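You operate a simulated robot arm through the tools that you are given. There is no shell and no other tool.

You are at the controls of a simulated robot arm. One attempt, no reset.

Task
A relay on the middle yellow board is dead and the display names it. Fit a spare.
Fine: Main switch off first and on again at the end. Spare from the drawer, dead relay in the cream tray, drawer shut. Nothing is pulled or fitted while the main switch is on.
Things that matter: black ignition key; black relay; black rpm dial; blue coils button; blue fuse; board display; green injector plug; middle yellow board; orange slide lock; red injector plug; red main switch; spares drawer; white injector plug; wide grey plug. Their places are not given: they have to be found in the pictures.

Only the result counts: the job must be done as asked and must still hold three seconds after the hand-in. Knocking over, shifting, dropping, spilling or breaking anything else fails it.

Robot
A 7-joint arm with a fingered hand, fixed in place. Base frame: the origin is on the floor under the middle of its stand, x ahead of it, y to its left, z up; the work surface is at about z = 0.9. Readings come in m, degrees, newtons and seconds.
It reaches about 1.089 m from its shoulder. Its first joint turns from -149.0 to 149.0 degrees. Payload 3.5 kg.
The tool frame sits at the grasp point between the pads (the TCP): z along the fingers, y along the line on which they close. The tips reach 0.03 m beyond it. The gripper opens to 0.104 m; its body begins 0.035 m behind the TCP. The gripper is a hand of 4 fingers: y runs from the thumb to the fingers, the wrist lies at [-0.015, -0.11, -0.186] in the tool frame.
Orientation is that of the tool frame in the base frame, as a unit quaternion [w, x, y, z]. With the fingers straight down and the wrist toward the robot, the tool's x, y and z point along [0, 1, 0], [1, 0, 0] and [0, 0, -1] of the base frame.

Tools
- The arm moves only by the tool servo_tool. Its argument "increments" is a list of rows, each an object (a shift or turn left out is 0) with "linear": the shift along the tool's x, y, z in units of 50 mm (1.0 is 50 mm), a list of three; "rotation": the turn, a rotation vector about the tool's x, y, z in units of 8 degrees (1.0 is 8 degrees), a list of three. In form: [{"linear": [dx, dy, dz], "rotation": [ax, ay, az]}, ...]. A call has 1 to 20 rows; each row shifts and turns the commanded pose from where the row before left it, along the tool's axes as they then stand. A call with a number of a shift or a turn outside -1 to 1 is refused whole. Each row takes 0.2 s and may step no farther than 0.05 m and 8.6 degrees from the row before; otherwise, the whole call is refused. A pose out of reach is approached as far as the arm can. The call stops where the force on the tool passes 70 N (or 10 N more than at its start, if that is more) or the arm is blocked; 0.2 s more then pass. In this call time passes only in rows, and 0.2 s behind the last. The reply holds the time, the measured pose of the TCP, the force on the tool along the base axes, the opening and the grip force, in the units named above and with some noise, with the torque about the TCP (base axes, N m) and any sound that the robot's microphone picked up, and new pictures: "views" is both (left out), scene, wrist or none.
- Cameras (640 x 400 px; columns grow to the right, rows downward): "scene" is fixed at [0.4114, -0.6582, 1.7238]; the picture's right is [0.71, -0.71, 0.00], its down [-0.67, -0.68, -0.30] and it looks along [0.21, 0.21, -0.96] (base axes); focal length 257 px, centre (320, 200). "wrist" rides on the gripper at [0.061, -0.092, -0.13] in the tool frame; the picture's right is [-0.81, 0.27, -0.52], its down [-0.53, -0.71, 0.46] and it looks along [-0.24, 0.64, 0.72] (tool axes); focal length 275 px, centre (320, 200).
- raise_lower(by): slides the trunk up (or, below 0, down) by that many m; the arm rides with it, the base frame stays. It gives what a move gives, with no picture.
- finger_targets(index, middle, ring, thumb_bend, thumb_turn): sets how far each is bent, from 0 (flat) to 1 (curled in); at 0.3 the hand is open as for a grip, at 0.7 the pads meet at the TCP. One left out holds its place. A second passes; each finger stops where it meets its share of the squeeze, and holds until it gets a number again. It is the only way to open and close the hand. It gives what a move gives, with no picture; readings hold the bend of each and the force on the fingers (four entries, about 0 where the hand has none), thumb and palm. thumb_turn goes from beside the hand (0) to across from the fingers (1), as for a grip.
- probe_pixels(camera, pixels): for up to 12 pixels [column, row] of the newest picture of that camera ("zoom" is the newest enlarged one), the place [x, y, z] in the base frame of the surface seen there, good to about 0.003 m, but the place of the scene camera against the robot may be out by one fixed shift of up to 0.025 m in any direction. It takes no simulated time.
- enlarge(camera, box): a new picture of the part [left, top, right, bottom] of that camera's present view, enlarged. It takes no simulated time.
- job_done(): hands the job in; it is judged then, once.

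Leave the gripper open and the arm clear of the work at the hand-in unless told otherwise.

The tools are called as a command line: name --argument value ..., lists and objects as JSON in quotes. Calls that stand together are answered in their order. servo_tool: Moves the arm, as the interface text tells. Its arguments: {"type":"object","properties":{"increments":{"type":"array","items":{"type":"object","properties":{"linear":{"type":"array","items":{"type":"number"}},"rotation":{"type":"array","items":{"type":"number"}}}}},"views":{"type":"string","enum":["both","scene","wrist","none"]}},"required":["increments"]} The other tools are called the same way: raise_lower (by) moves the trunk up or down; finger_targets (index, middle, ring, thumb_bend, thumb_turn) moves the fingers one by one; probe_pixels (camera, pixels) gives the place of the surface under pixels of a picture; enlarge (camera, box) takes an enlarged picture of a part of a camera's view; job_done () hands the job in.

At the start:

```text
clock: 0.0
position: [0.4372, -0.4852, 1.4336]
tcp_rot: [0.0, 0.707, 0.707, 0.0]
force: [-0.3, 0.0, 0.5]
torque: [0.01, 0.02, 0.0]
width: 0.1037
grip_force: 0.0
shape: jaw
bend: [0.3, 0.3, 0.3, 0.3, 0.98]
finger forces: [0.0, 0.0, 0.1, 0.0, 0.0, 0.0]
trunk travel left (down, up): [-0.625, 0.085]
```

scene: 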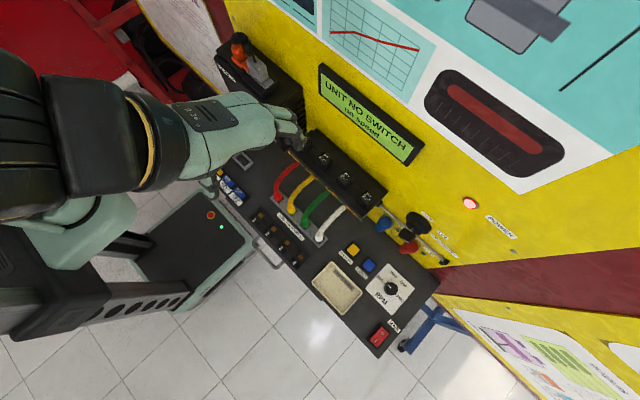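
wrist: 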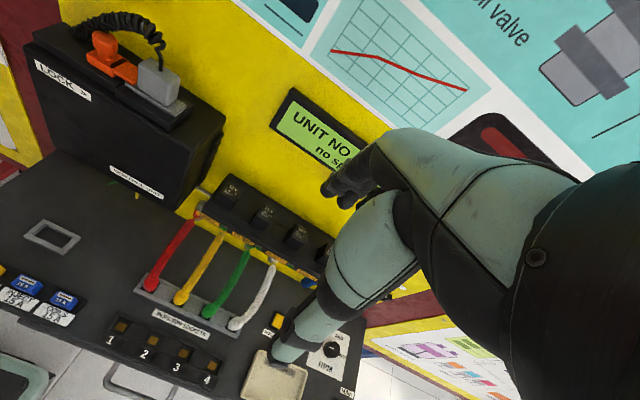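

I see a bench panel with a display ("UNIT NO SWITCH / no speed"), coloured plugs, a red switch near (378,335), a cream tray near (337,287), and the board area. I'll look closer at several parts first.

enlarge --camera "scene" --box '[300, 60, 430, 170]'

enlarge --camera "scene" --box '[240, 200, 340, 275]'

enlarge --camera "scene" --box '[310, 200, 470, 360]'

enlarge --camera "wrist" --box '[80, 160, 340, 400]'

enlarge --camera "scene" --box '[270, 110, 400, 220]'

```text
3.64 times, centred on (365, 115) of scene
```

zoom: 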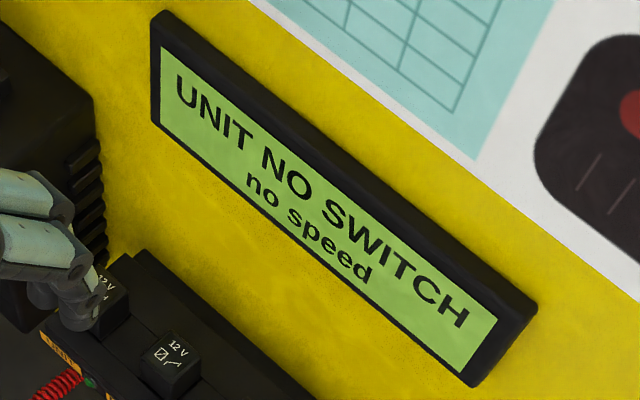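

```text
5.33 times, centred on (290, 238) of scene
```

zoom: 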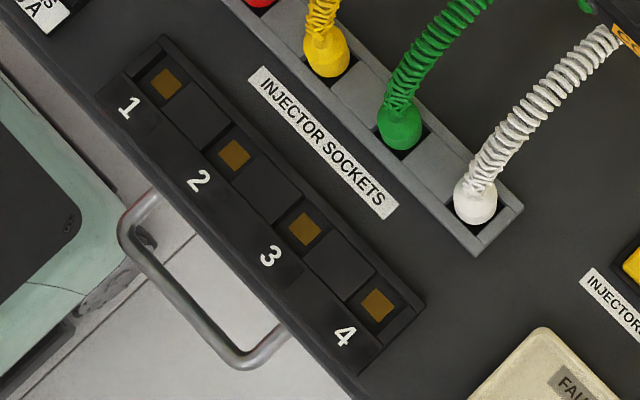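

```text
2.50 times, centred on (390, 280) of scene
```

zoom: 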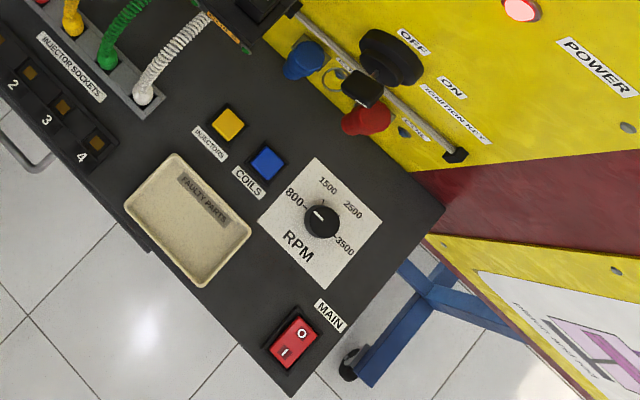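

```text
1.67 times, centred on (210, 280) of wrist
```

zoom: 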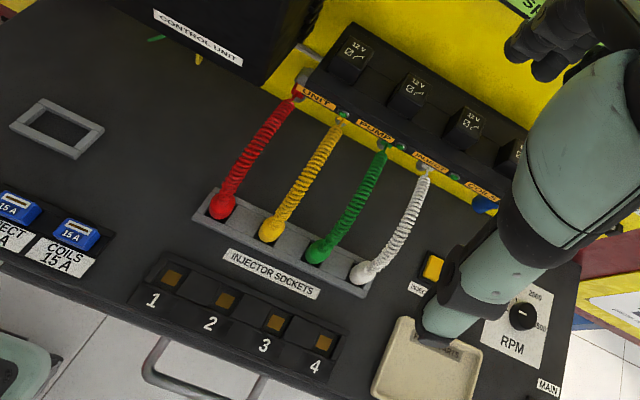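

```text
3.64 times, centred on (335, 165) of scene
```

zoom: 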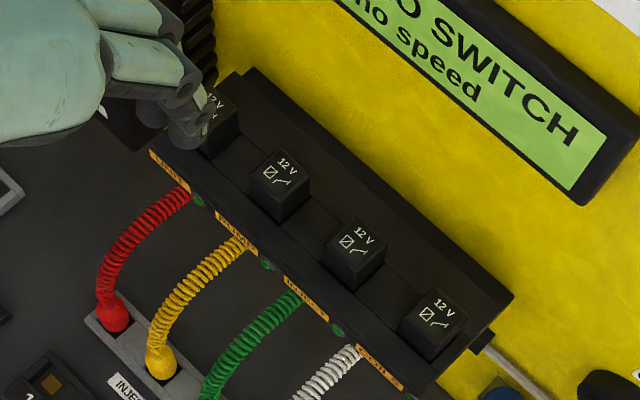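

The display says "UNIT NO SWITCH", so the relay labelled UNIT (leftmost on the relay block) is the named one. The drawer has a grey handle near (268,255). I'll probe places of the key items in both cameras.

probe_pixels --camera "scene" --pixels '[[323, 158], [345, 177], [367, 197], [380, 333], [376, 338], [337, 285], [268, 255], [250, 238], [282, 270], [392, 288], [369, 265], [320, 239]]'

probe_pixels --camera "wrist" --pixels '[[229, 187], [263, 213], [296, 233], [327, 252], [237, 325], [152, 375], [110, 370], [270, 375], [50, 235], [112, 340], [205, 378], [150, 285]]'

```text
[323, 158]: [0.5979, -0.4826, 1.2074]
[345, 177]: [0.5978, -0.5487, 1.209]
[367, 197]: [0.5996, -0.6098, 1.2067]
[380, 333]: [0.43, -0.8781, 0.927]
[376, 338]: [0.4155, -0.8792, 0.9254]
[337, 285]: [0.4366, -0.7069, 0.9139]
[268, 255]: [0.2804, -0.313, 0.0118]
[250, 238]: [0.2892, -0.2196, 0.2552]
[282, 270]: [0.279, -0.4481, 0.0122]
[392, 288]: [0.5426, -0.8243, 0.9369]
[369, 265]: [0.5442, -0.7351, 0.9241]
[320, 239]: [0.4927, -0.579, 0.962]
```

```text
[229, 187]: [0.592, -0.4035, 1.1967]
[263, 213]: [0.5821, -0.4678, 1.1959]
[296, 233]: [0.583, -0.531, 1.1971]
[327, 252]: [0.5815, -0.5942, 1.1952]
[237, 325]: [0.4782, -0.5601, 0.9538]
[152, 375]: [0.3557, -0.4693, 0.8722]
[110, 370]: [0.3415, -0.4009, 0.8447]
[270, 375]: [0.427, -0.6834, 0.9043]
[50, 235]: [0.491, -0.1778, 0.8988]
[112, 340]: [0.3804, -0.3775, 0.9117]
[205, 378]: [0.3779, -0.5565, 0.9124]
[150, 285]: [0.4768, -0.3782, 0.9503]
```

The scene readings differ from the wrist ones by about (+0.015, −0.016, +0.010), so I'll trust wrist readings. Next I look closer at the drawer/handle and at the main switch.

enlarge --camera "scene" --box '[200, 190, 320, 290]'

enlarge --camera "scene" --box '[345, 300, 425, 370]'

enlarge --camera "wrist" --box '[60, 300, 260, 400]'

enlarge --camera "wrist" --box '[190, 160, 350, 290]'

enlarge --camera "scene" --box '[210, 20, 310, 120]'

```text
4.00 times, centred on (260, 240) of scene
```

zoom: 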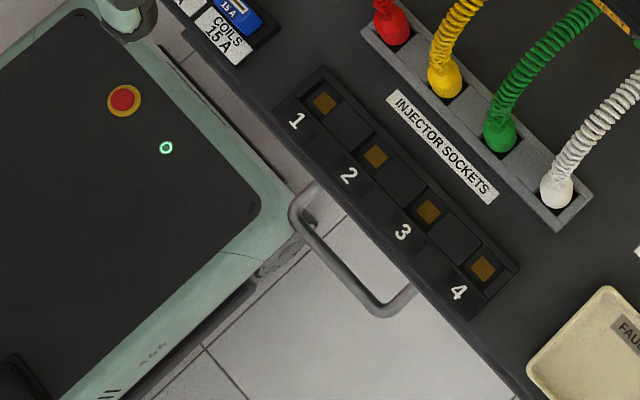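

```text
5.71 times, centred on (385, 335) of scene
```

zoom: 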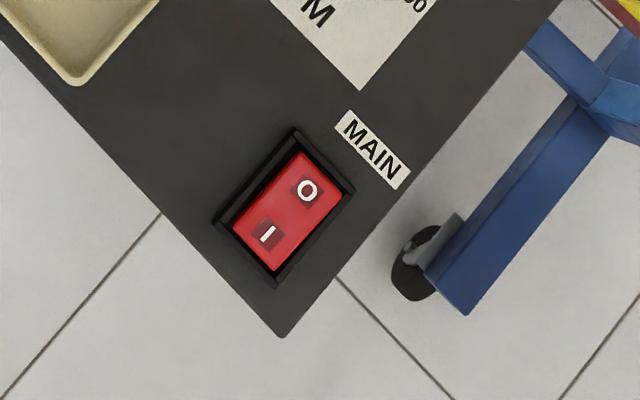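

```text
3.20 times, centred on (160, 350) of wrist
```

zoom: 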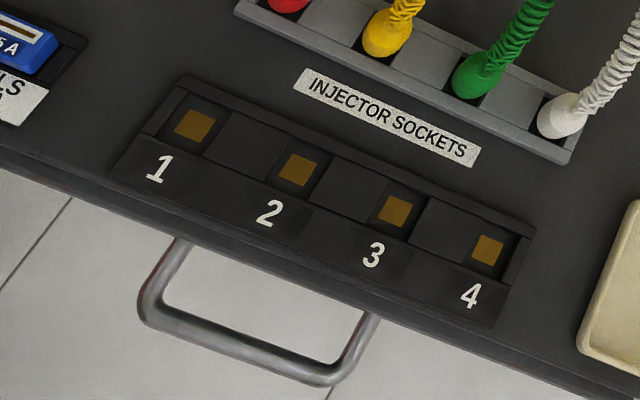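

```text
3.08 times, centred on (270, 225) of wrist
```

zoom: 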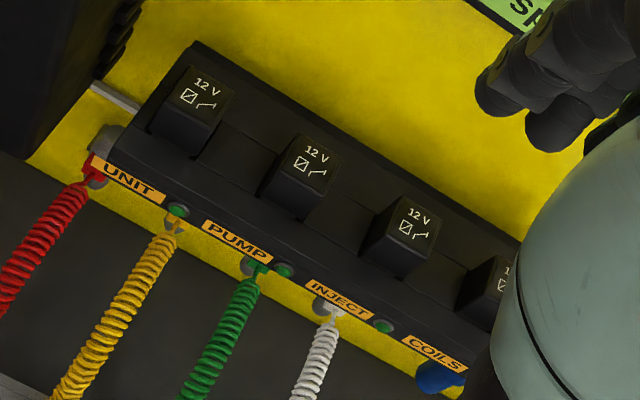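

```text
4.00 times, centred on (260, 70) of scene
```

zoom: 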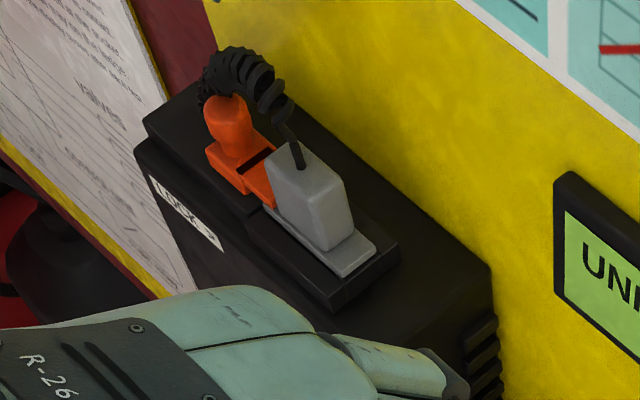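

I'll re-enlarge the relay block in the wrist view so I can probe the block, relay edges, wall and LEDs.

enlarge --camera "wrist" --box '[190, 160, 350, 290]'

probe_pixels --camera "zoom" --pixels '[[184, 70], [228, 95], [160, 105], [200, 140], [240, 150], [195, 45], [120, 140], [320, 135], [180, 210], [290, 100], [130, 180], [330, 90]]'

probe_pixels --camera "zoom" --pixels '[[155, 125], [190, 152], [250, 175], [265, 195], [300, 215], [330, 170], [215, 75], [260, 130], [240, 245], [220, 180], [345, 240], [360, 155]]'

```text
3.08 times, centred on (270, 225) of wrist
```

zoom: 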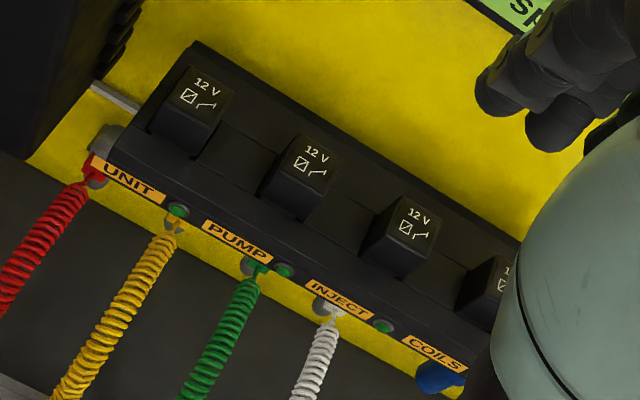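

```text
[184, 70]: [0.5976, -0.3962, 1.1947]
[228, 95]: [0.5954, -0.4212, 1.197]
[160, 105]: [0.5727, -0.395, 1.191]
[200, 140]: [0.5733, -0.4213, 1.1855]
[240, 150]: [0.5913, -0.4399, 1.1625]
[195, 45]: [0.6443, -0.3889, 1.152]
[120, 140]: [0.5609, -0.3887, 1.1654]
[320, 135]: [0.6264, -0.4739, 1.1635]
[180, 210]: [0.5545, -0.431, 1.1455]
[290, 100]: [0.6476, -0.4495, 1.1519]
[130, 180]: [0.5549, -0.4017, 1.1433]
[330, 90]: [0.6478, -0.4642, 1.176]
```

```text
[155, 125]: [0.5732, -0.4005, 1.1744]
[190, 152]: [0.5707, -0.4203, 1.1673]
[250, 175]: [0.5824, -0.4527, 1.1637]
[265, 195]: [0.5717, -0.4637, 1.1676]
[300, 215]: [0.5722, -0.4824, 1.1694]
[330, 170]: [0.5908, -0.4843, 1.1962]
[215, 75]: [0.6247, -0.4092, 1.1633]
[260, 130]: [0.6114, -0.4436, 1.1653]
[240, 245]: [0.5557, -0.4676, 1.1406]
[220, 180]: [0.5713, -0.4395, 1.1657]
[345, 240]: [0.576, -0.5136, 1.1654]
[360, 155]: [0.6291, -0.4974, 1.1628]
```

I'll check the control-unit box edge close to the UNIT relay, the display's depth, the tray, handle and switch in the wrist view.

probe_pixels --camera "wrist" --pixels '[[222, 118], [205, 150], [170, 205], [175, 180], [150, 100], [215, 135], [290, 100], [330, 155], [275, 125], [60, 130], [40, 170], [190, 120]]'

probe_pixels --camera "scene" --pixels '[[330, 70], [320, 95], [412, 140], [300, 100], [303, 120], [285, 135], [295, 150], [270, 100], [250, 120], [410, 160], [405, 165], [322, 68]]'

enlarge --camera "scene" --box '[170, 70, 330, 180]'

```text
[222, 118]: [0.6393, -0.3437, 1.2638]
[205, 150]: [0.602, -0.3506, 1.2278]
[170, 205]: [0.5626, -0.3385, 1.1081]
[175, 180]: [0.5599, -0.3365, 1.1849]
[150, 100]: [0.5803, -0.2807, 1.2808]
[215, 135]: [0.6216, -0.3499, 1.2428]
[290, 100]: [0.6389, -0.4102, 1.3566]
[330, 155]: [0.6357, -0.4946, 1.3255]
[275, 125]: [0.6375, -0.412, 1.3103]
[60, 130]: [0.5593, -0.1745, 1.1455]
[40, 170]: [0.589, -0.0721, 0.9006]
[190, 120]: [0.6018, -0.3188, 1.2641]
```

```text
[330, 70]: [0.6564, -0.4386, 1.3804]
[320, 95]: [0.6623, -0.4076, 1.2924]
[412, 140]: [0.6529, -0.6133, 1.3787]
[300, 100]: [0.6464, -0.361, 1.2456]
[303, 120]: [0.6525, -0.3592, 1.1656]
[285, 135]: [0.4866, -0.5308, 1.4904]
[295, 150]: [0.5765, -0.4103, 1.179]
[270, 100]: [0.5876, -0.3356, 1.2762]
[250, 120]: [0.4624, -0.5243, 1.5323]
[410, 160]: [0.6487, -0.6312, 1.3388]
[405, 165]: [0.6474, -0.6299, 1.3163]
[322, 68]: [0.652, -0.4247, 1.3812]
```

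```text
3.64 times, centred on (250, 125) of scene
```

zoom: 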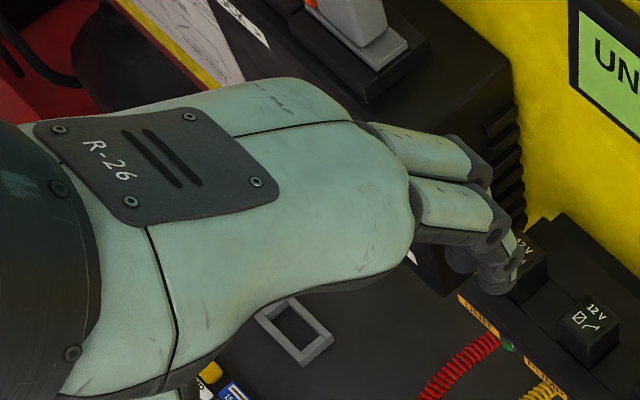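

I'll probe the hand surface itself to learn the hand's width and shape relative to the TCP.

probe_pixels --camera "zoom" --pixels '[[345, 105], [405, 240], [470, 145], [480, 170], [455, 195], [500, 220], [495, 235], [465, 260], [512, 250], [500, 285], [430, 235], [300, 285]]'

enlarge --camera "wrist" --box '[250, 110, 550, 400]'

probe_pixels --camera "wrist" --pixels '[[332, 185], [348, 185], [350, 200], [365, 165], [375, 185], [290, 350], [285, 340], [310, 310], [340, 290], [365, 225], [420, 150], [330, 175]]'

```text
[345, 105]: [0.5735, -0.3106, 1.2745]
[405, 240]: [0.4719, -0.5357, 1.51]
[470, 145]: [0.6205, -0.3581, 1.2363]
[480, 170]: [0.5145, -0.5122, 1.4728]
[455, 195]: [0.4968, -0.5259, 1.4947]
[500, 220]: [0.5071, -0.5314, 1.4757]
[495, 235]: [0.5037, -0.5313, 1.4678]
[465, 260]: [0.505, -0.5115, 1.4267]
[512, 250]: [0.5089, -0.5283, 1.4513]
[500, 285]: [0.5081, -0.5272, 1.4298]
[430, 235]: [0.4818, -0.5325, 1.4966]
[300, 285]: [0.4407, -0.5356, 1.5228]
```

```text
1.38 times, centred on (400, 255) of wrist
```

zoom: 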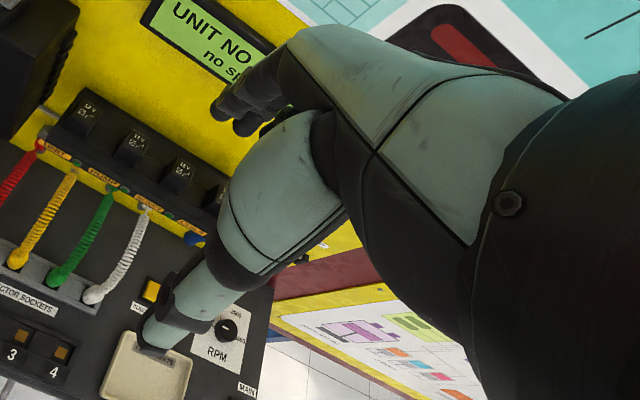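

```text
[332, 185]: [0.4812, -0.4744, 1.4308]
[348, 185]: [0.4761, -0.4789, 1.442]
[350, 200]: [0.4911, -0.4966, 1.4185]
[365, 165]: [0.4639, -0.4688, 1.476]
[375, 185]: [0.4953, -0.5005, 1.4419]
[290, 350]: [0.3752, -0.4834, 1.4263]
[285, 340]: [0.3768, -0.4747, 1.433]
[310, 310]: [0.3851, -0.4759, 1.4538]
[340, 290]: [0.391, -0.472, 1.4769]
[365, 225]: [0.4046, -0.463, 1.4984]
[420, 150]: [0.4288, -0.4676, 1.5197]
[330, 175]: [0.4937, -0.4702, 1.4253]
```

The hand spans roughly +0.025 to −0.055 m in tool x. To press the switch's O side (near scene pixel 383,333) I want a single fingertip, so I try a pointing pose in free air: index extended, middle and ring curled, thumb set beside the hand.

finger_targets --index 0.4 --middle 1.0 --ring 1.0 --thumb_bend 0.3 --thumb_turn 0.0

servo_tool --increments '[{"linear": [-0.5, 0, 0]}]' --views "both"

```text
clock: 1.0
position: [0.4367, -0.4852, 1.4326]
tcp_rot: [0.0, 0.707, 0.707, -0.001]
force: [0.5, 0.1, 0.0]
torque: [0.0, -0.03, 0.04]
width: 0.1375
grip_force: 0.1
shape: fingers
bend: [0.4, 1.0, 1.0, 0.3, 0.0]
finger forces: [0.0, 0.1, 0.0, 0.0, 0.1, 0.1]
trunk travel left (down, up): [-0.625, 0.085]
```

```text
clock: 1.4
position: [0.4374, -0.5105, 1.435]
tcp_rot: [0.001, 0.707, 0.707, 0.0]
force: [0.1, 0.1, 0.5]
torque: [0.01, 0.0, 0.02]
width: 0.1376
grip_force: 0.0
shape: fingers
bend: [0.4, 1.0, 1.0, 0.3, 0.0]
finger forces: [0.1, 0.1, 0.0, 0.0, 0.0, 0.0]
trunk travel left (down, up): [-0.625, 0.085]
```

scene: 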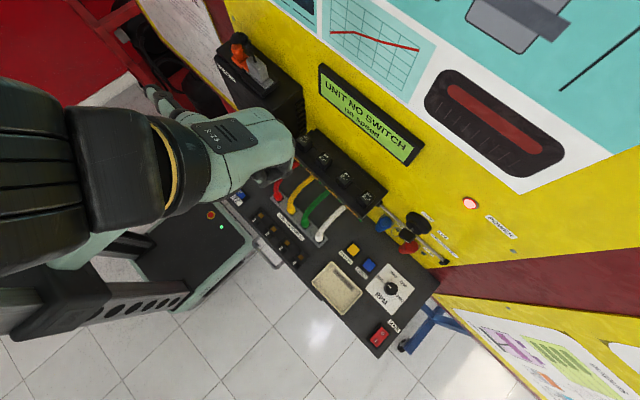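
wrist: 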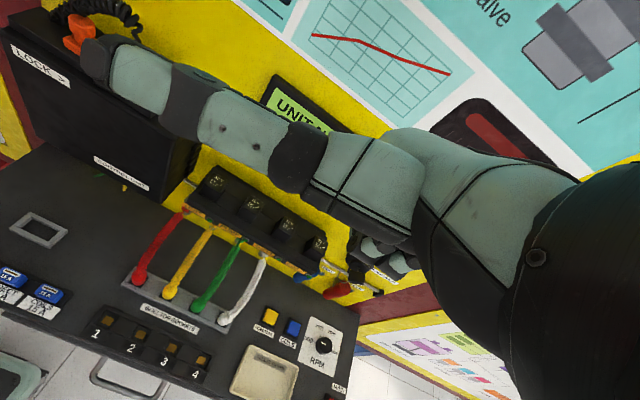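

The thumb now sticks out to +y. Let me probe the thumb and whatever finger parts are visible around (370,255)–(410,265).

enlarge --camera "wrist" --box '[280, 120, 460, 300]'

probe_pixels --camera "wrist" --pixels '[[95, 60], [110, 80], [180, 110], [300, 150], [360, 180], [355, 270], [372, 262], [385, 275], [400, 265], [370, 240], [408, 258], [395, 250]]'

enlarge --camera "scene" --box '[200, 80, 330, 190]'

```text
2.22 times, centred on (370, 210) of wrist
```

zoom: 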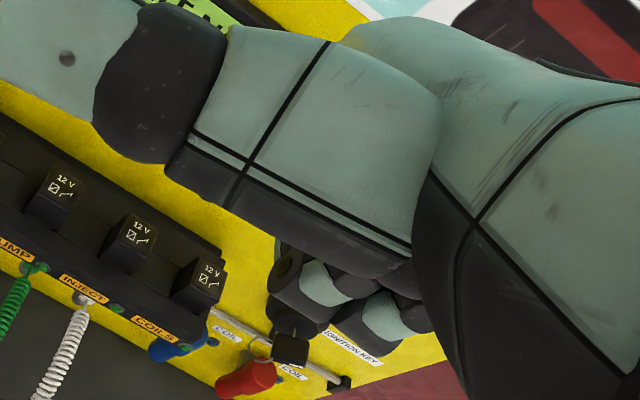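

```text
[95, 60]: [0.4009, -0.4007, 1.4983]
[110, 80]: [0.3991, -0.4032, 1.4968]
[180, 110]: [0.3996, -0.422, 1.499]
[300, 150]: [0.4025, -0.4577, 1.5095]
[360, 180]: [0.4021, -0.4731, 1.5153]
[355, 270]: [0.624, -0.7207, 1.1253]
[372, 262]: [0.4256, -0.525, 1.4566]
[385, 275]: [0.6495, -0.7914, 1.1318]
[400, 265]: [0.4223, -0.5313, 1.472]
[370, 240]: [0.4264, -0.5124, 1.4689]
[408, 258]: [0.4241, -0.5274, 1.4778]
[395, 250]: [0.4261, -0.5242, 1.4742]
```

```text
3.64 times, centred on (265, 135) of scene
```

zoom: 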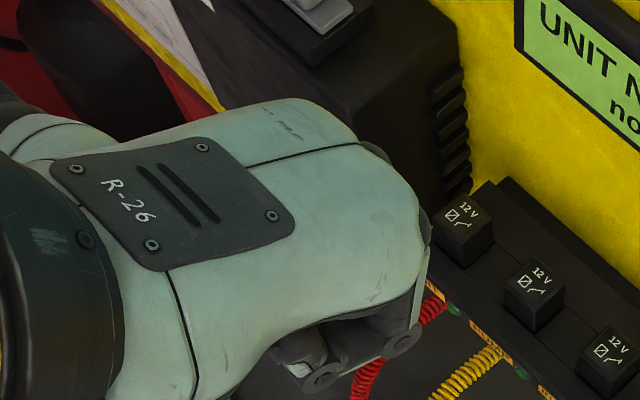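

The thumb blocks the wrist view of the index. I'll turn the thumb across but flat to view where the index tip sits.

finger_targets --index 0.4 --thumb_bend 0.0 --thumb_turn 1.0

servo_tool --increments '[{"linear": [-0.5, 0, 0]}]' --views "both"

enlarge --camera "wrist" --box '[260, 120, 460, 320]'

```text
clock: 2.4
position: [0.4364, -0.5099, 1.4338]
tcp_rot: [0.0, 0.707, 0.707, 0.0]
force: [-0.5, -0.5, 0.2]
torque: [0.02, -0.03, -0.01]
width: 0.1106
grip_force: 0.1
shape: fingers
bend: [0.4, 1.0, 1.0, 0.0, 0.95]
finger forces: [0.1, 0.0, 0.1, 0.1, 0.1, 0.1]
trunk travel left (down, up): [-0.625, 0.085]
```

```text
clock: 2.8
position: [0.4362, -0.5377, 1.4334]
tcp_rot: [0.0, 0.707, 0.707, 0.0]
force: [0.4, -0.3, -0.6]
torque: [0.0, -0.02, 0.02]
width: 0.1098
grip_force: 0.1
shape: fingers
bend: [0.4, 1.0, 1.0, 0.0, 0.95]
finger forces: [0.0, 0.0, 0.0, 0.0, 0.0, 0.0]
trunk travel left (down, up): [-0.625, 0.085]
```

scene: 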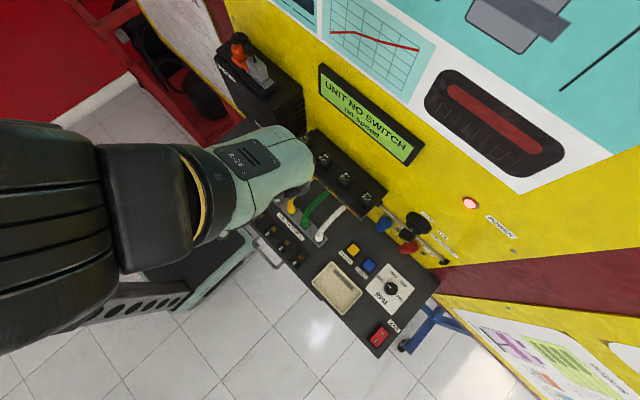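
wrist: 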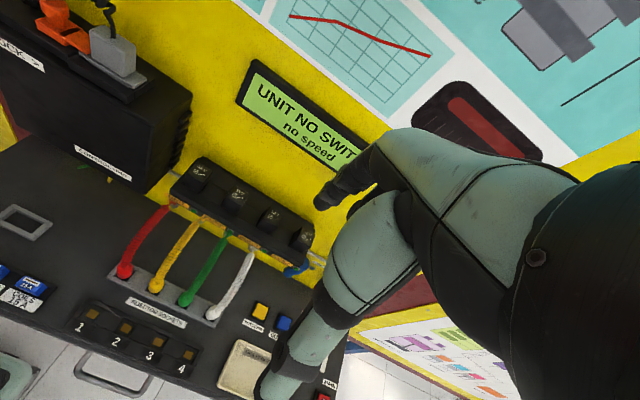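

```text
2.00 times, centred on (360, 220) of wrist
```

zoom: 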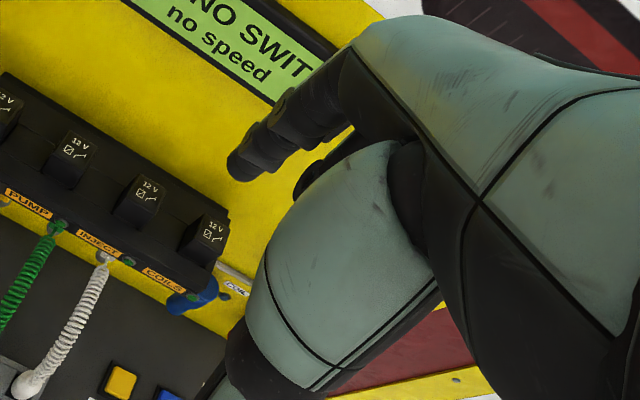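

The index fingertip is visible near zoom (240,165). Probe it and the thumb tip.

probe_pixels --camera "zoom" --pixels '[[232, 168], [240, 175], [245, 160], [255, 145], [260, 165], [300, 110], [300, 180], [320, 70]]'

probe_pixels --camera "wrist" --pixels '[[263, 390], [272, 378], [300, 350], [320, 320], [345, 250]]'

```text
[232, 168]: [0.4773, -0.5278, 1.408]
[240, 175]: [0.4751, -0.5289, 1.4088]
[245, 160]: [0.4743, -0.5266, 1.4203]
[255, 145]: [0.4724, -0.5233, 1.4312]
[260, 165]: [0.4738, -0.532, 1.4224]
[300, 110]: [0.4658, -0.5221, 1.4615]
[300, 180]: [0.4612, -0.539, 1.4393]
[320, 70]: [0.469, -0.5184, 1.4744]
```

```text
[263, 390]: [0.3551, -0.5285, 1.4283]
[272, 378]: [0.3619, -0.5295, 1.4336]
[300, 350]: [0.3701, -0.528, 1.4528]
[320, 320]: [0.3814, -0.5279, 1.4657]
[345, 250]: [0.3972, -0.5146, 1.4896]
```

Index tip at bend 0.4 sits at about tool (+0.005, +0.043, +0.028). I now move toward above the main switch, at TCP about (0.38, −0.80, 1.20), to look at it with the wrist camera.

servo_tool --increments '[{"linear": [-0.655, -0.14, 0.583]}, {"linear": [-0.655, -0.14, 0.583]}, {"linear": [-0.655, -0.14, 0.583]}, {"linear": [-0.655, -0.14, 0.583]}, {"linear": [-0.655, -0.14, 0.583]}, {"linear": [-0.655, -0.14, 0.583]}, {"linear": [-0.655, -0.14, 0.583]}, {"linear": [-0.655, -0.14, 0.583]}]' --views "both"

```text
clock: 4.6
position: [0.381, -0.7927, 1.2002]
tcp_rot: [0.0, 0.708, 0.706, -0.001]
force: [0.9, -0.6, 0.1]
torque: [-0.02, 0.04, 0.02]
width: 0.11
grip_force: 0.1
shape: fingers
bend: [0.4, 1.0, 1.0, 0.0, 0.95]
finger forces: [0.0, 0.1, 0.1, 0.1, 0.1, 0.0]
out of reach, approached as far as the arm can: row 8
trunk travel left (down, up): [-0.625, 0.085]
```

scene: 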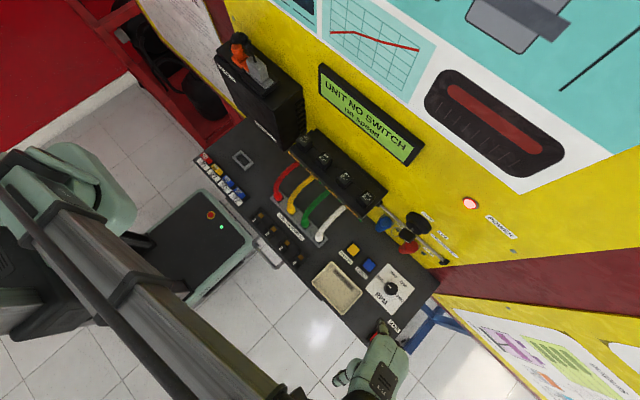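
wrist: 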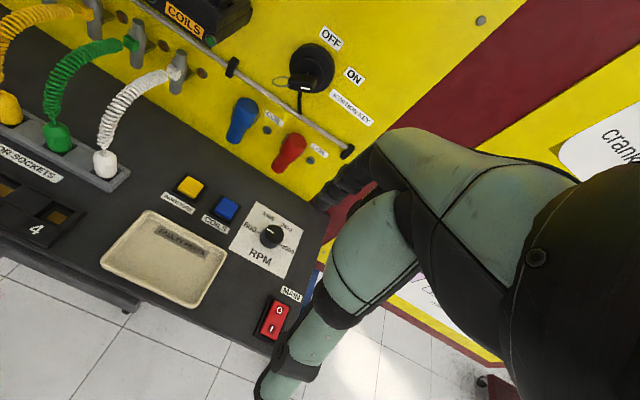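

The switch is visible at wrist (270,318), but the arm is at its reach limit. The trunk sits high, so I lower it by 0.15 m (TCP then at about z 1.05, clear of the bench at 0.9).

raise_lower --by -0.15

enlarge --camera "wrist" --box '[230, 270, 330, 370]'

probe_pixels --camera "zoom" --pixels '[[280, 150], [240, 250], [320, 200], [200, 200], [300, 110]]'

```text
clock: 6.3
position: [0.3801, -0.7927, 1.0516]
tcp_rot: [0.001, 0.708, 0.706, 0.0]
force: [-1.0, -0.6, 0.4]
torque: [0.0, 0.02, -0.02]
width: 0.1105
grip_force: 0.0
shape: fingers
bend: [0.4, 1.0, 1.0, 0.0, 0.95]
finger forces: [0.0, 0.0, 0.1, 0.0, 0.0, 0.0]
trunk travel left (down, up): [-0.475, 0.235]
```

```text
4.00 times, centred on (280, 320) of wrist
```

zoom: 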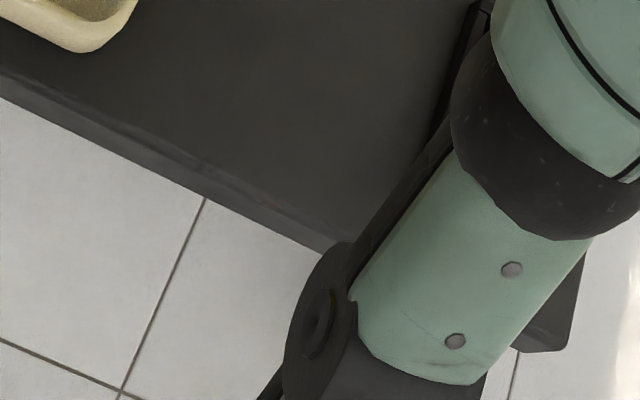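

```text
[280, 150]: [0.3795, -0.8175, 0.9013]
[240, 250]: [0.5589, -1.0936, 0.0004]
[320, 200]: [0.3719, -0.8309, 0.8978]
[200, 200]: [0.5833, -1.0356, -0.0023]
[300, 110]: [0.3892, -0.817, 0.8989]
```

The desk surface is at z≈0.90. I take a step up and toward −y to see whether reach has improved and view the switch.

servo_tool --increments '[{"linear": [-0.3, 0, -0.9]}, {"linear": [-0.3, 0, -0.6]}]' --views "both"

```text
clock: 7.0
position: [0.368, -0.773, 1.1104]
tcp_rot: [0.0, 0.708, 0.707, -0.001]
force: [0.2, 0.3, 0.2]
torque: [0.01, -0.02, 0.0]
width: 0.1102
grip_force: 0.0
shape: fingers
bend: [0.4, 1.0, 1.0, 0.0, 0.95]
finger forces: [0.0, 0.1, 0.0, 0.0, 0.0, 0.0]
out of reach, approached as far as the arm can: row 1, 2
trunk travel left (down, up): [-0.475, 0.235]
```

scene: 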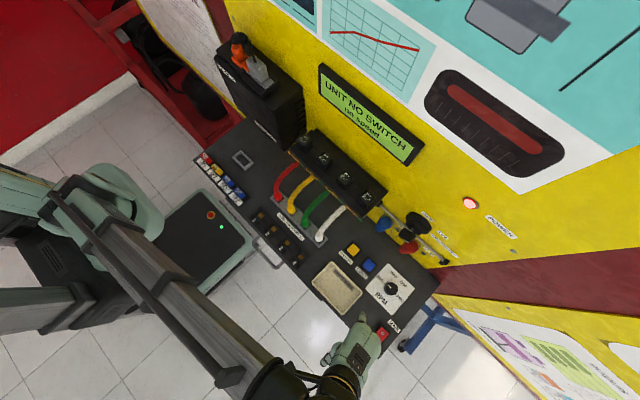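
wrist: 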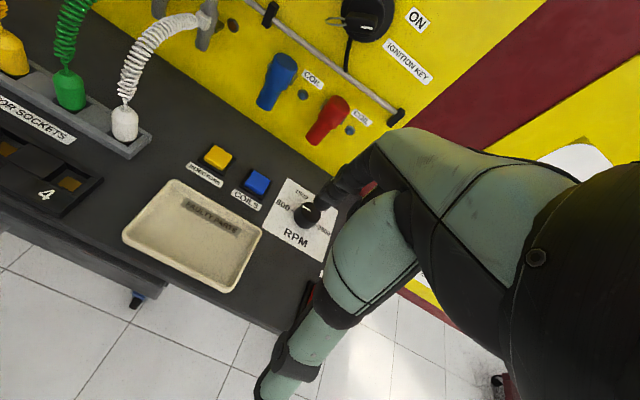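

Reach falls when going up, so the shoulder is lower than the wrist; the trunk is better at its original height, and turning the tool about z so the wrist points toward the robot will help. I raise the trunk back 0.15 m, then turn 40° about tool z.

raise_lower --by 0.15

servo_tool --increments '[{"rotation": [0, 0, 1]}, {"rotation": [0, 0, 1]}, {"rotation": [0, 0, 1]}, {"rotation": [0, 0, 1]}, {"rotation": [0, 0, 1]}]' --views "both"

```text
clock: 8.7
position: [0.3686, -0.776, 1.261]
tcp_rot: [0.001, 0.708, 0.706, 0.0]
force: [-0.2, 0.3, -0.3]
torque: [0.01, 0.02, 0.0]
width: 0.1104
grip_force: 0.1
shape: fingers
bend: [0.4, 1.0, 1.0, 0.0, 0.95]
finger forces: [0.0, 0.1, 0.0, 0.0, 0.0, 0.0]
trunk travel left (down, up): [-0.625, 0.085]
```

```text
clock: 9.9
position: [0.3688, -0.7746, 1.2602]
tcp_rot: [0.002, 0.907, 0.42, 0.0]
force: [-0.1, 0.0, 0.2]
torque: [-0.01, 0.0, -0.01]
width: 0.1102
grip_force: 0.0
shape: fingers
bend: [0.4, 1.0, 1.0, 0.0, 0.95]
finger forces: [0.1, 0.1, 0.0, 0.1, 0.0, 0.0]
trunk travel left (down, up): [-0.625, 0.085]
```

scene: 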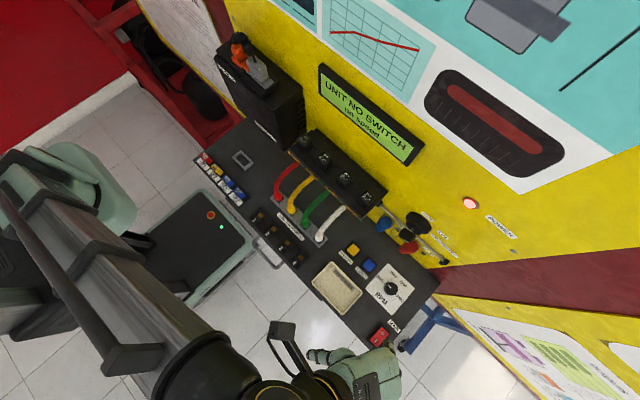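
wrist: 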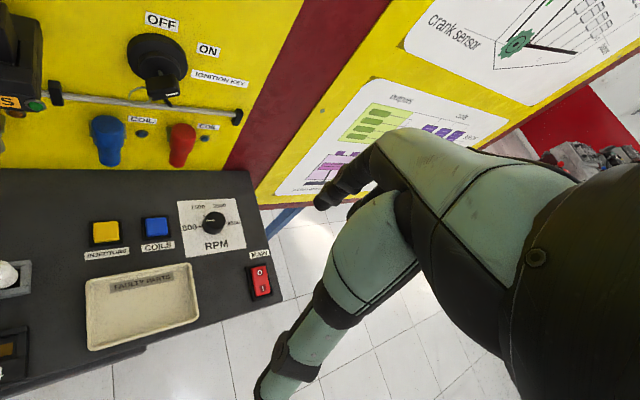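

The switch is visible at wrist (260,281), O at (259,270), I at (262,290). Probe it and the index tip.

enlarge --camera "wrist" --box '[220, 240, 300, 310]'

probe_pixels --camera "wrist" --pixels '[[258, 268], [259, 272], [260, 280], [262, 288], [264, 295], [251, 282], [270, 280], [255, 263], [244, 275], [320, 203], [324, 190], [315, 195]]'

probe_pixels --camera "wrist" --pixels '[[90, 290], [190, 268], [200, 320], [92, 345], [140, 305], [88, 275], [193, 262], [213, 222], [157, 225], [105, 232], [150, 345], [280, 300]]'

```text
5.71 times, centred on (260, 275) of wrist
```

zoom: 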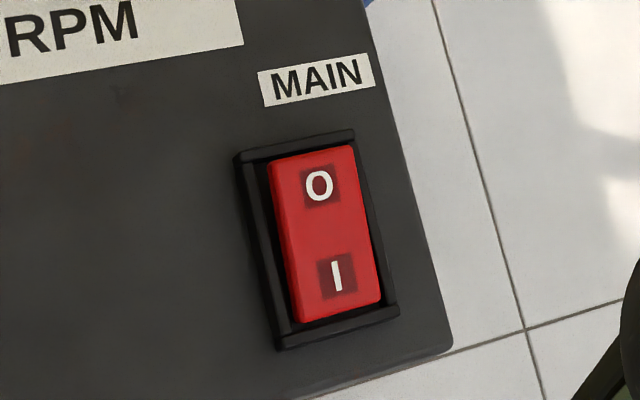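

```text
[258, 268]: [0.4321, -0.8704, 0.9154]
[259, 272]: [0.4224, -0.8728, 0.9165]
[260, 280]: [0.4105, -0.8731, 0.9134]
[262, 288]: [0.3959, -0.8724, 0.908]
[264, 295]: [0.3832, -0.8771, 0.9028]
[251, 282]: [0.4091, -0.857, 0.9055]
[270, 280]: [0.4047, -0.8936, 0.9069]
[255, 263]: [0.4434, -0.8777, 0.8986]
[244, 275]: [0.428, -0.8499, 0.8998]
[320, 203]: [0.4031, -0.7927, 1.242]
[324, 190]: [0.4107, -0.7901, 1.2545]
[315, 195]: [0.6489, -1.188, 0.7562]
```

```text
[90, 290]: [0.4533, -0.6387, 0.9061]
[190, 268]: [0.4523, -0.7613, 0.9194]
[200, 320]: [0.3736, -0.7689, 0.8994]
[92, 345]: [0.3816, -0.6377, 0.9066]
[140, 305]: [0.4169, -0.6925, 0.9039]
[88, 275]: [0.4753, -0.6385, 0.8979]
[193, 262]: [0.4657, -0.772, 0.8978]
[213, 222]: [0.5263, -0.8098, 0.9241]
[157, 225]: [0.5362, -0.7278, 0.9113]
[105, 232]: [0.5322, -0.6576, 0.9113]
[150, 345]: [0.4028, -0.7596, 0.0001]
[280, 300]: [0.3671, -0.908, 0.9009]
```

From the wrist view the O half is at about (0.431, −0.872, 0.916) and stands higher than the I half (0.908), consistent with the switch being on. I descend first, then shift so the index tip is over the O half, stopping with the tip about 35 mm above it.

servo_tool --increments '[{"linear": [0, 0, 0.95]}, {"linear": [0, 0, 0.95]}, {"linear": [0, 0, 0.95]}, {"linear": [-0.389, 0.679, 0.5]}, {"linear": [-0.389, 0.679, 0.5]}, {"linear": [0, 0, 0.9]}, {"linear": [0, 0, 0.8]}]' --views "both"

enlarge --camera "wrist" --box '[200, 140, 400, 320]'

enlarge --camera "scene" --box '[330, 290, 450, 390]'

```text
clock: 11.5
position: [0.3966, -0.846, 0.9818]
tcp_rot: [0.001, 0.907, 0.422, -0.001]
force: [-0.5, -0.1, -0.6]
torque: [0.0, 0.0, 0.0]
width: 0.1099
grip_force: 0.0
shape: fingers
bend: [0.4, 1.0, 1.0, 0.0, 0.95]
finger forces: [0.0, 0.1, 0.0, 0.0, 0.0, 0.1]
trunk travel left (down, up): [-0.625, 0.085]
```

scene: 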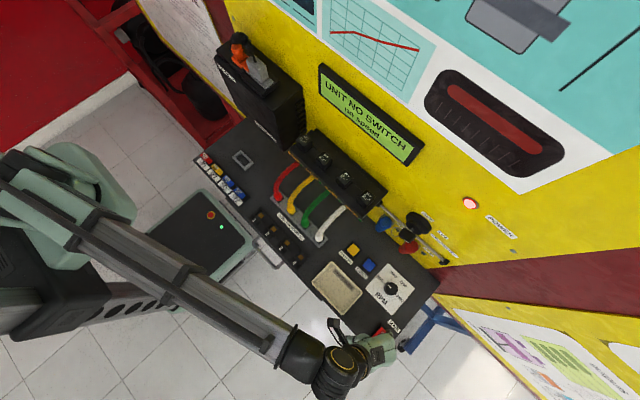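
wrist: 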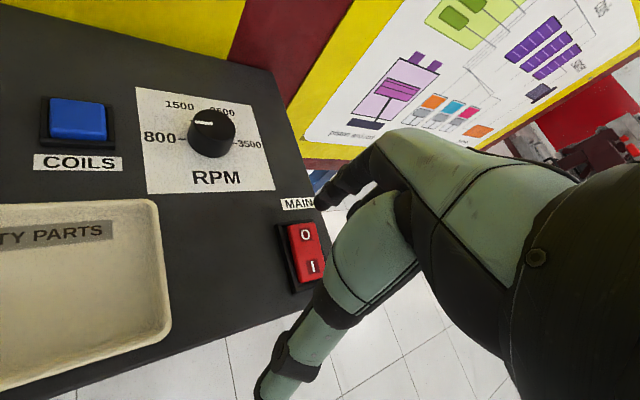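

```text
2.22 times, centred on (300, 230) of wrist
```

zoom: 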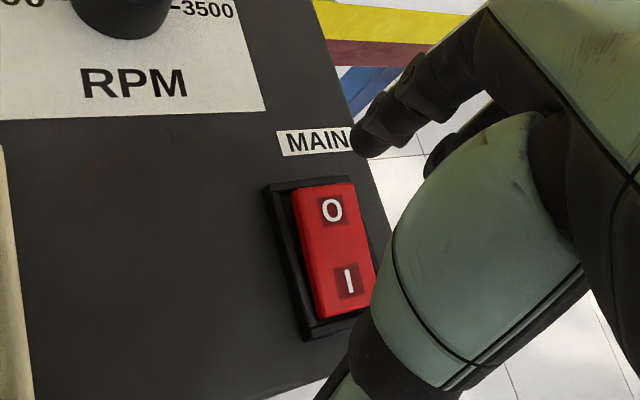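

```text
4.00 times, centred on (390, 340) of scene
```

zoom: 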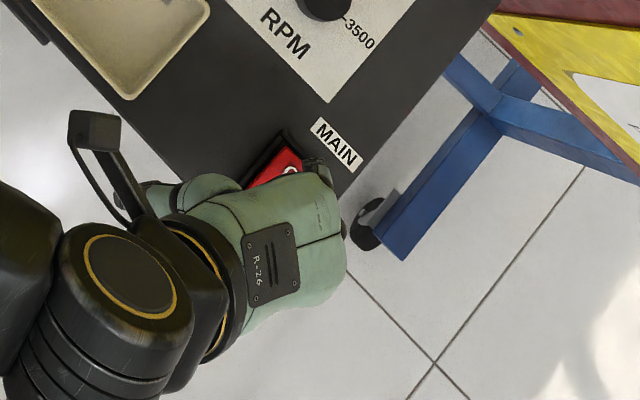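

Now with the tip near, I probe the O and I marks and the index tip in the wrist picture again.

probe_pixels --camera "wrist" --pixels '[[305, 234], [303, 226], [301, 228], [309, 250], [313, 266], [311, 272], [294, 250], [318, 206], [320, 204], [323, 198], [316, 240], [327, 200]]'

```text
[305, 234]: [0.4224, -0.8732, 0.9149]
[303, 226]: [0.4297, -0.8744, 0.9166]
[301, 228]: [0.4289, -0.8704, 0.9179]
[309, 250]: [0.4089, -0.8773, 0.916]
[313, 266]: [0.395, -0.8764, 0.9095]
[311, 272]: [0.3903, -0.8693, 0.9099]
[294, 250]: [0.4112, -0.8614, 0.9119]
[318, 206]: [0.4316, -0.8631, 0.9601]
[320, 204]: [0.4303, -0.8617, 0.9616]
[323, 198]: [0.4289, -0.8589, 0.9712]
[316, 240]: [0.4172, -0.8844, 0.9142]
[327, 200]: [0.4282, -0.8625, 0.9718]
```

The tip is slightly off in y; I shift it by about 8 mm to −y and lower 30 mm, then 5 mm steps onto the O half.

servo_tool --increments '[{"linear": [-0.16, 0.056, 0.3]}, {"linear": [0, 0, 0.3]}, {"linear": [0, 0, 0.1]}]' --views "both"

enlarge --camera "wrist" --box '[230, 140, 430, 300]'

```text
clock: 12.3
position: [0.3928, -0.8554, 0.9476]
tcp_rot: [0.002, 0.907, 0.422, 0.0]
force: [0.1, 0.3, 1.5]
torque: [-0.03, -0.03, -0.01]
width: 0.1101
grip_force: 0.8
shape: fingers
bend: [0.4, 1.0, 1.0, 0.0, 0.95]
finger forces: [0.9, 0.0, 0.0, 0.1, 0.0, 0.0]
trunk travel left (down, up): [-0.625, 0.085]
```

scene: 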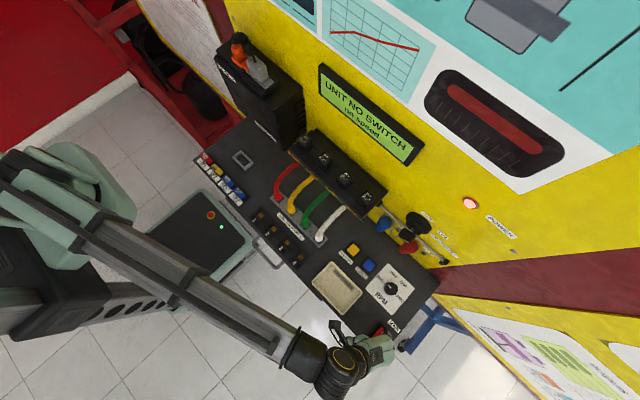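
wrist: 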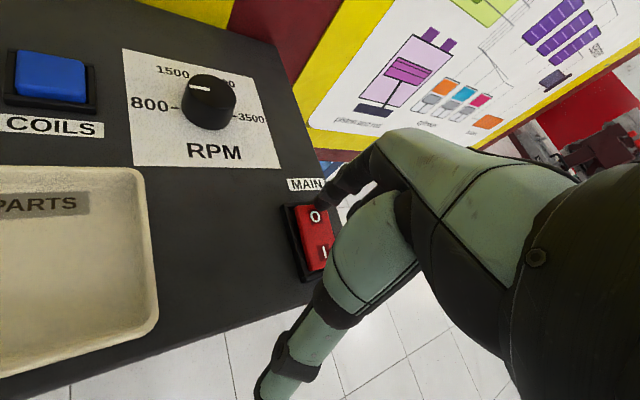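

```text
2.50 times, centred on (330, 220) of wrist
```

zoom: 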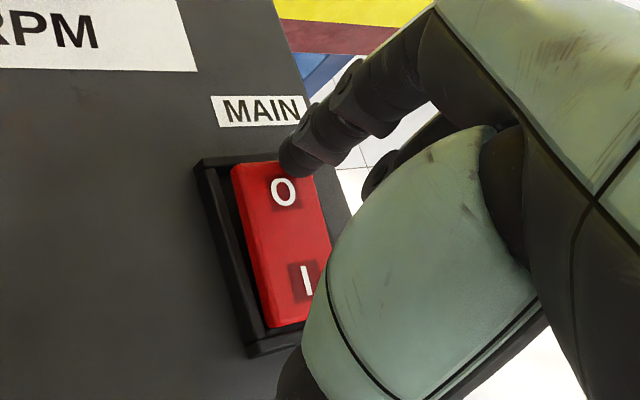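

The tip touches the O half (index 0.9 N). Press down 10 mm in small steps.

servo_tool --increments '[{"linear": [0, 0, 0.1]}, {"linear": [0, 0, 0.1]}]' --views "both"

enlarge --camera "wrist" --box '[230, 140, 430, 300]'

enlarge --camera "scene" --box '[300, 60, 500, 230]'

```text
clock: 12.9
position: [0.3923, -0.8561, 0.9395]
tcp_rot: [0.002, 0.906, 0.423, 0.001]
force: [-0.1, 1.3, 11.7]
torque: [-0.28, -0.45, 0.05]
width: 0.1113
grip_force: 6.0
shape: fingers
bend: [0.39, 1.0, 1.0, 0.0, 0.95]
finger forces: [11.5, 0.0, 0.0, 0.0, 0.0, 0.1]
trunk travel left (down, up): [-0.625, 0.085]
```

scene: 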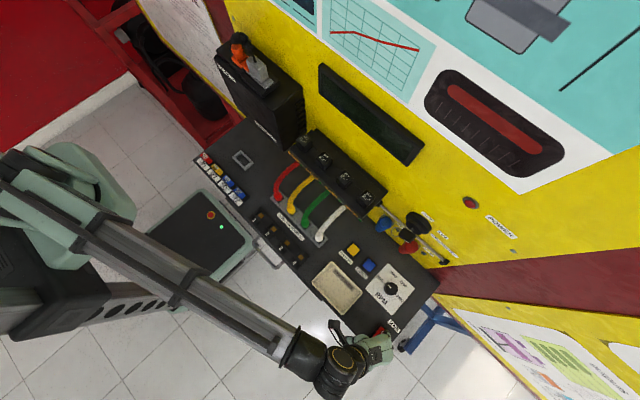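
wrist: 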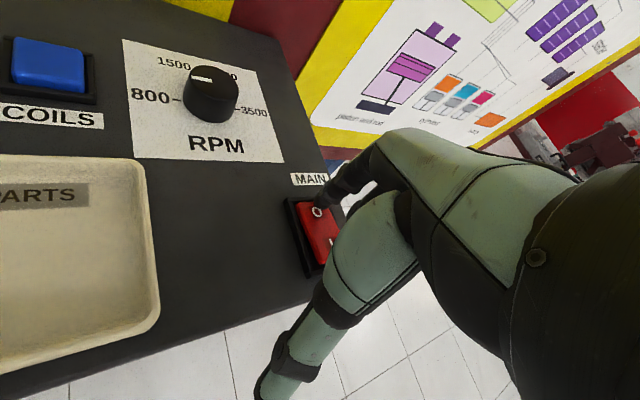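

```text
2.50 times, centred on (330, 220) of wrist
```

zoom: 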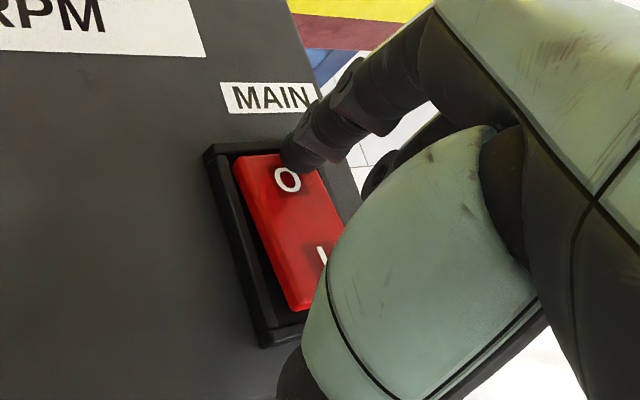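

```text
2.35 times, centred on (400, 145) of scene
```

zoom: 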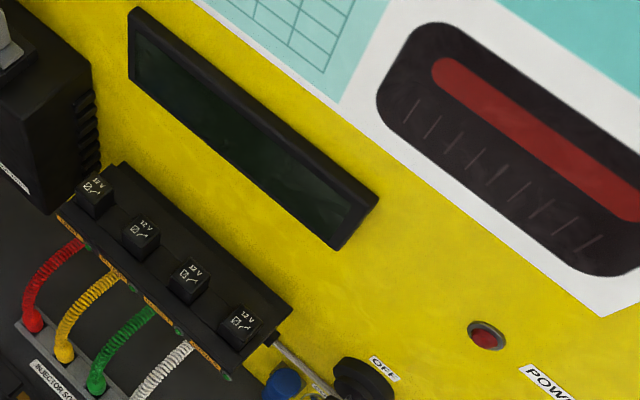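

The display and POWER lamp went dark: main switch is off. I lift off, move back toward the relays and return the tool to its nominal orientation.

servo_tool --increments '[{"linear": [0, 0, -1]}, {"linear": [0, 0, -1]}, {"linear": [0, 0, -1]}, {"linear": [0.638, -0.536, -0.333]}, {"linear": [0.638, -0.536, -0.333]}, {"linear": [0.638, -0.536, -0.333]}, {"linear": [0.638, -0.536, -0.333]}, {"linear": [0.638, -0.536, -0.333]}, {"linear": [0.638, -0.536, -0.333]}, {"rotation": [0, 0, -1]}, {"rotation": [0, 0, -1]}, {"rotation": [0, 0, -1]}, {"rotation": [0, 0, -1]}, {"rotation": [0, 0, -1]}]' --views "both"

finger_targets --index 0.5 --middle 0.5 --ring 1.0 --thumb_bend 0.5 --thumb_turn 1.0

```text
clock: 15.9
position: [0.3942, -0.606, 1.1876]
tcp_rot: [0.0, 0.707, 0.707, 0.0]
force: [0.1, -0.4, 0.6]
torque: [-0.03, 0.03, 0.01]
width: 0.1101
grip_force: 0.0
shape: fingers
bend: [0.4, 1.0, 1.0, 0.0, 0.95]
finger forces: [0.0, 0.1, 0.0, 0.0, 0.0, 0.1]
trunk travel left (down, up): [-0.625, 0.085]
```

scene: 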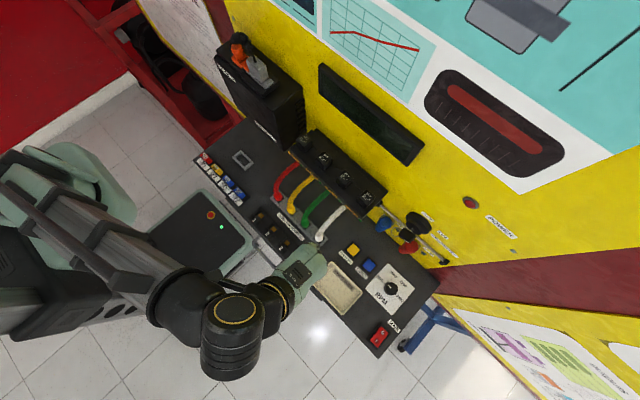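
wrist: 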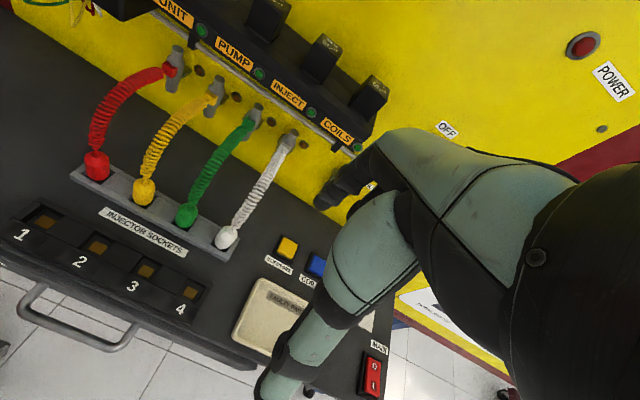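

```text
clock: 16.9
position: [0.395, -0.6063, 1.1887]
tcp_rot: [0.001, 0.708, 0.707, 0.0]
force: [0.5, 0.2, 0.2]
torque: [-0.01, -0.03, 0.0]
width: 0.0524
grip_force: 0.1
shape: fingers
bend: [0.5, 0.5, 1.0, 0.5, 1.0]
finger forces: [0.0, 0.0, 0.0, 0.0, 0.0, 0.0]
trunk travel left (down, up): [-0.625, 0.085]
```

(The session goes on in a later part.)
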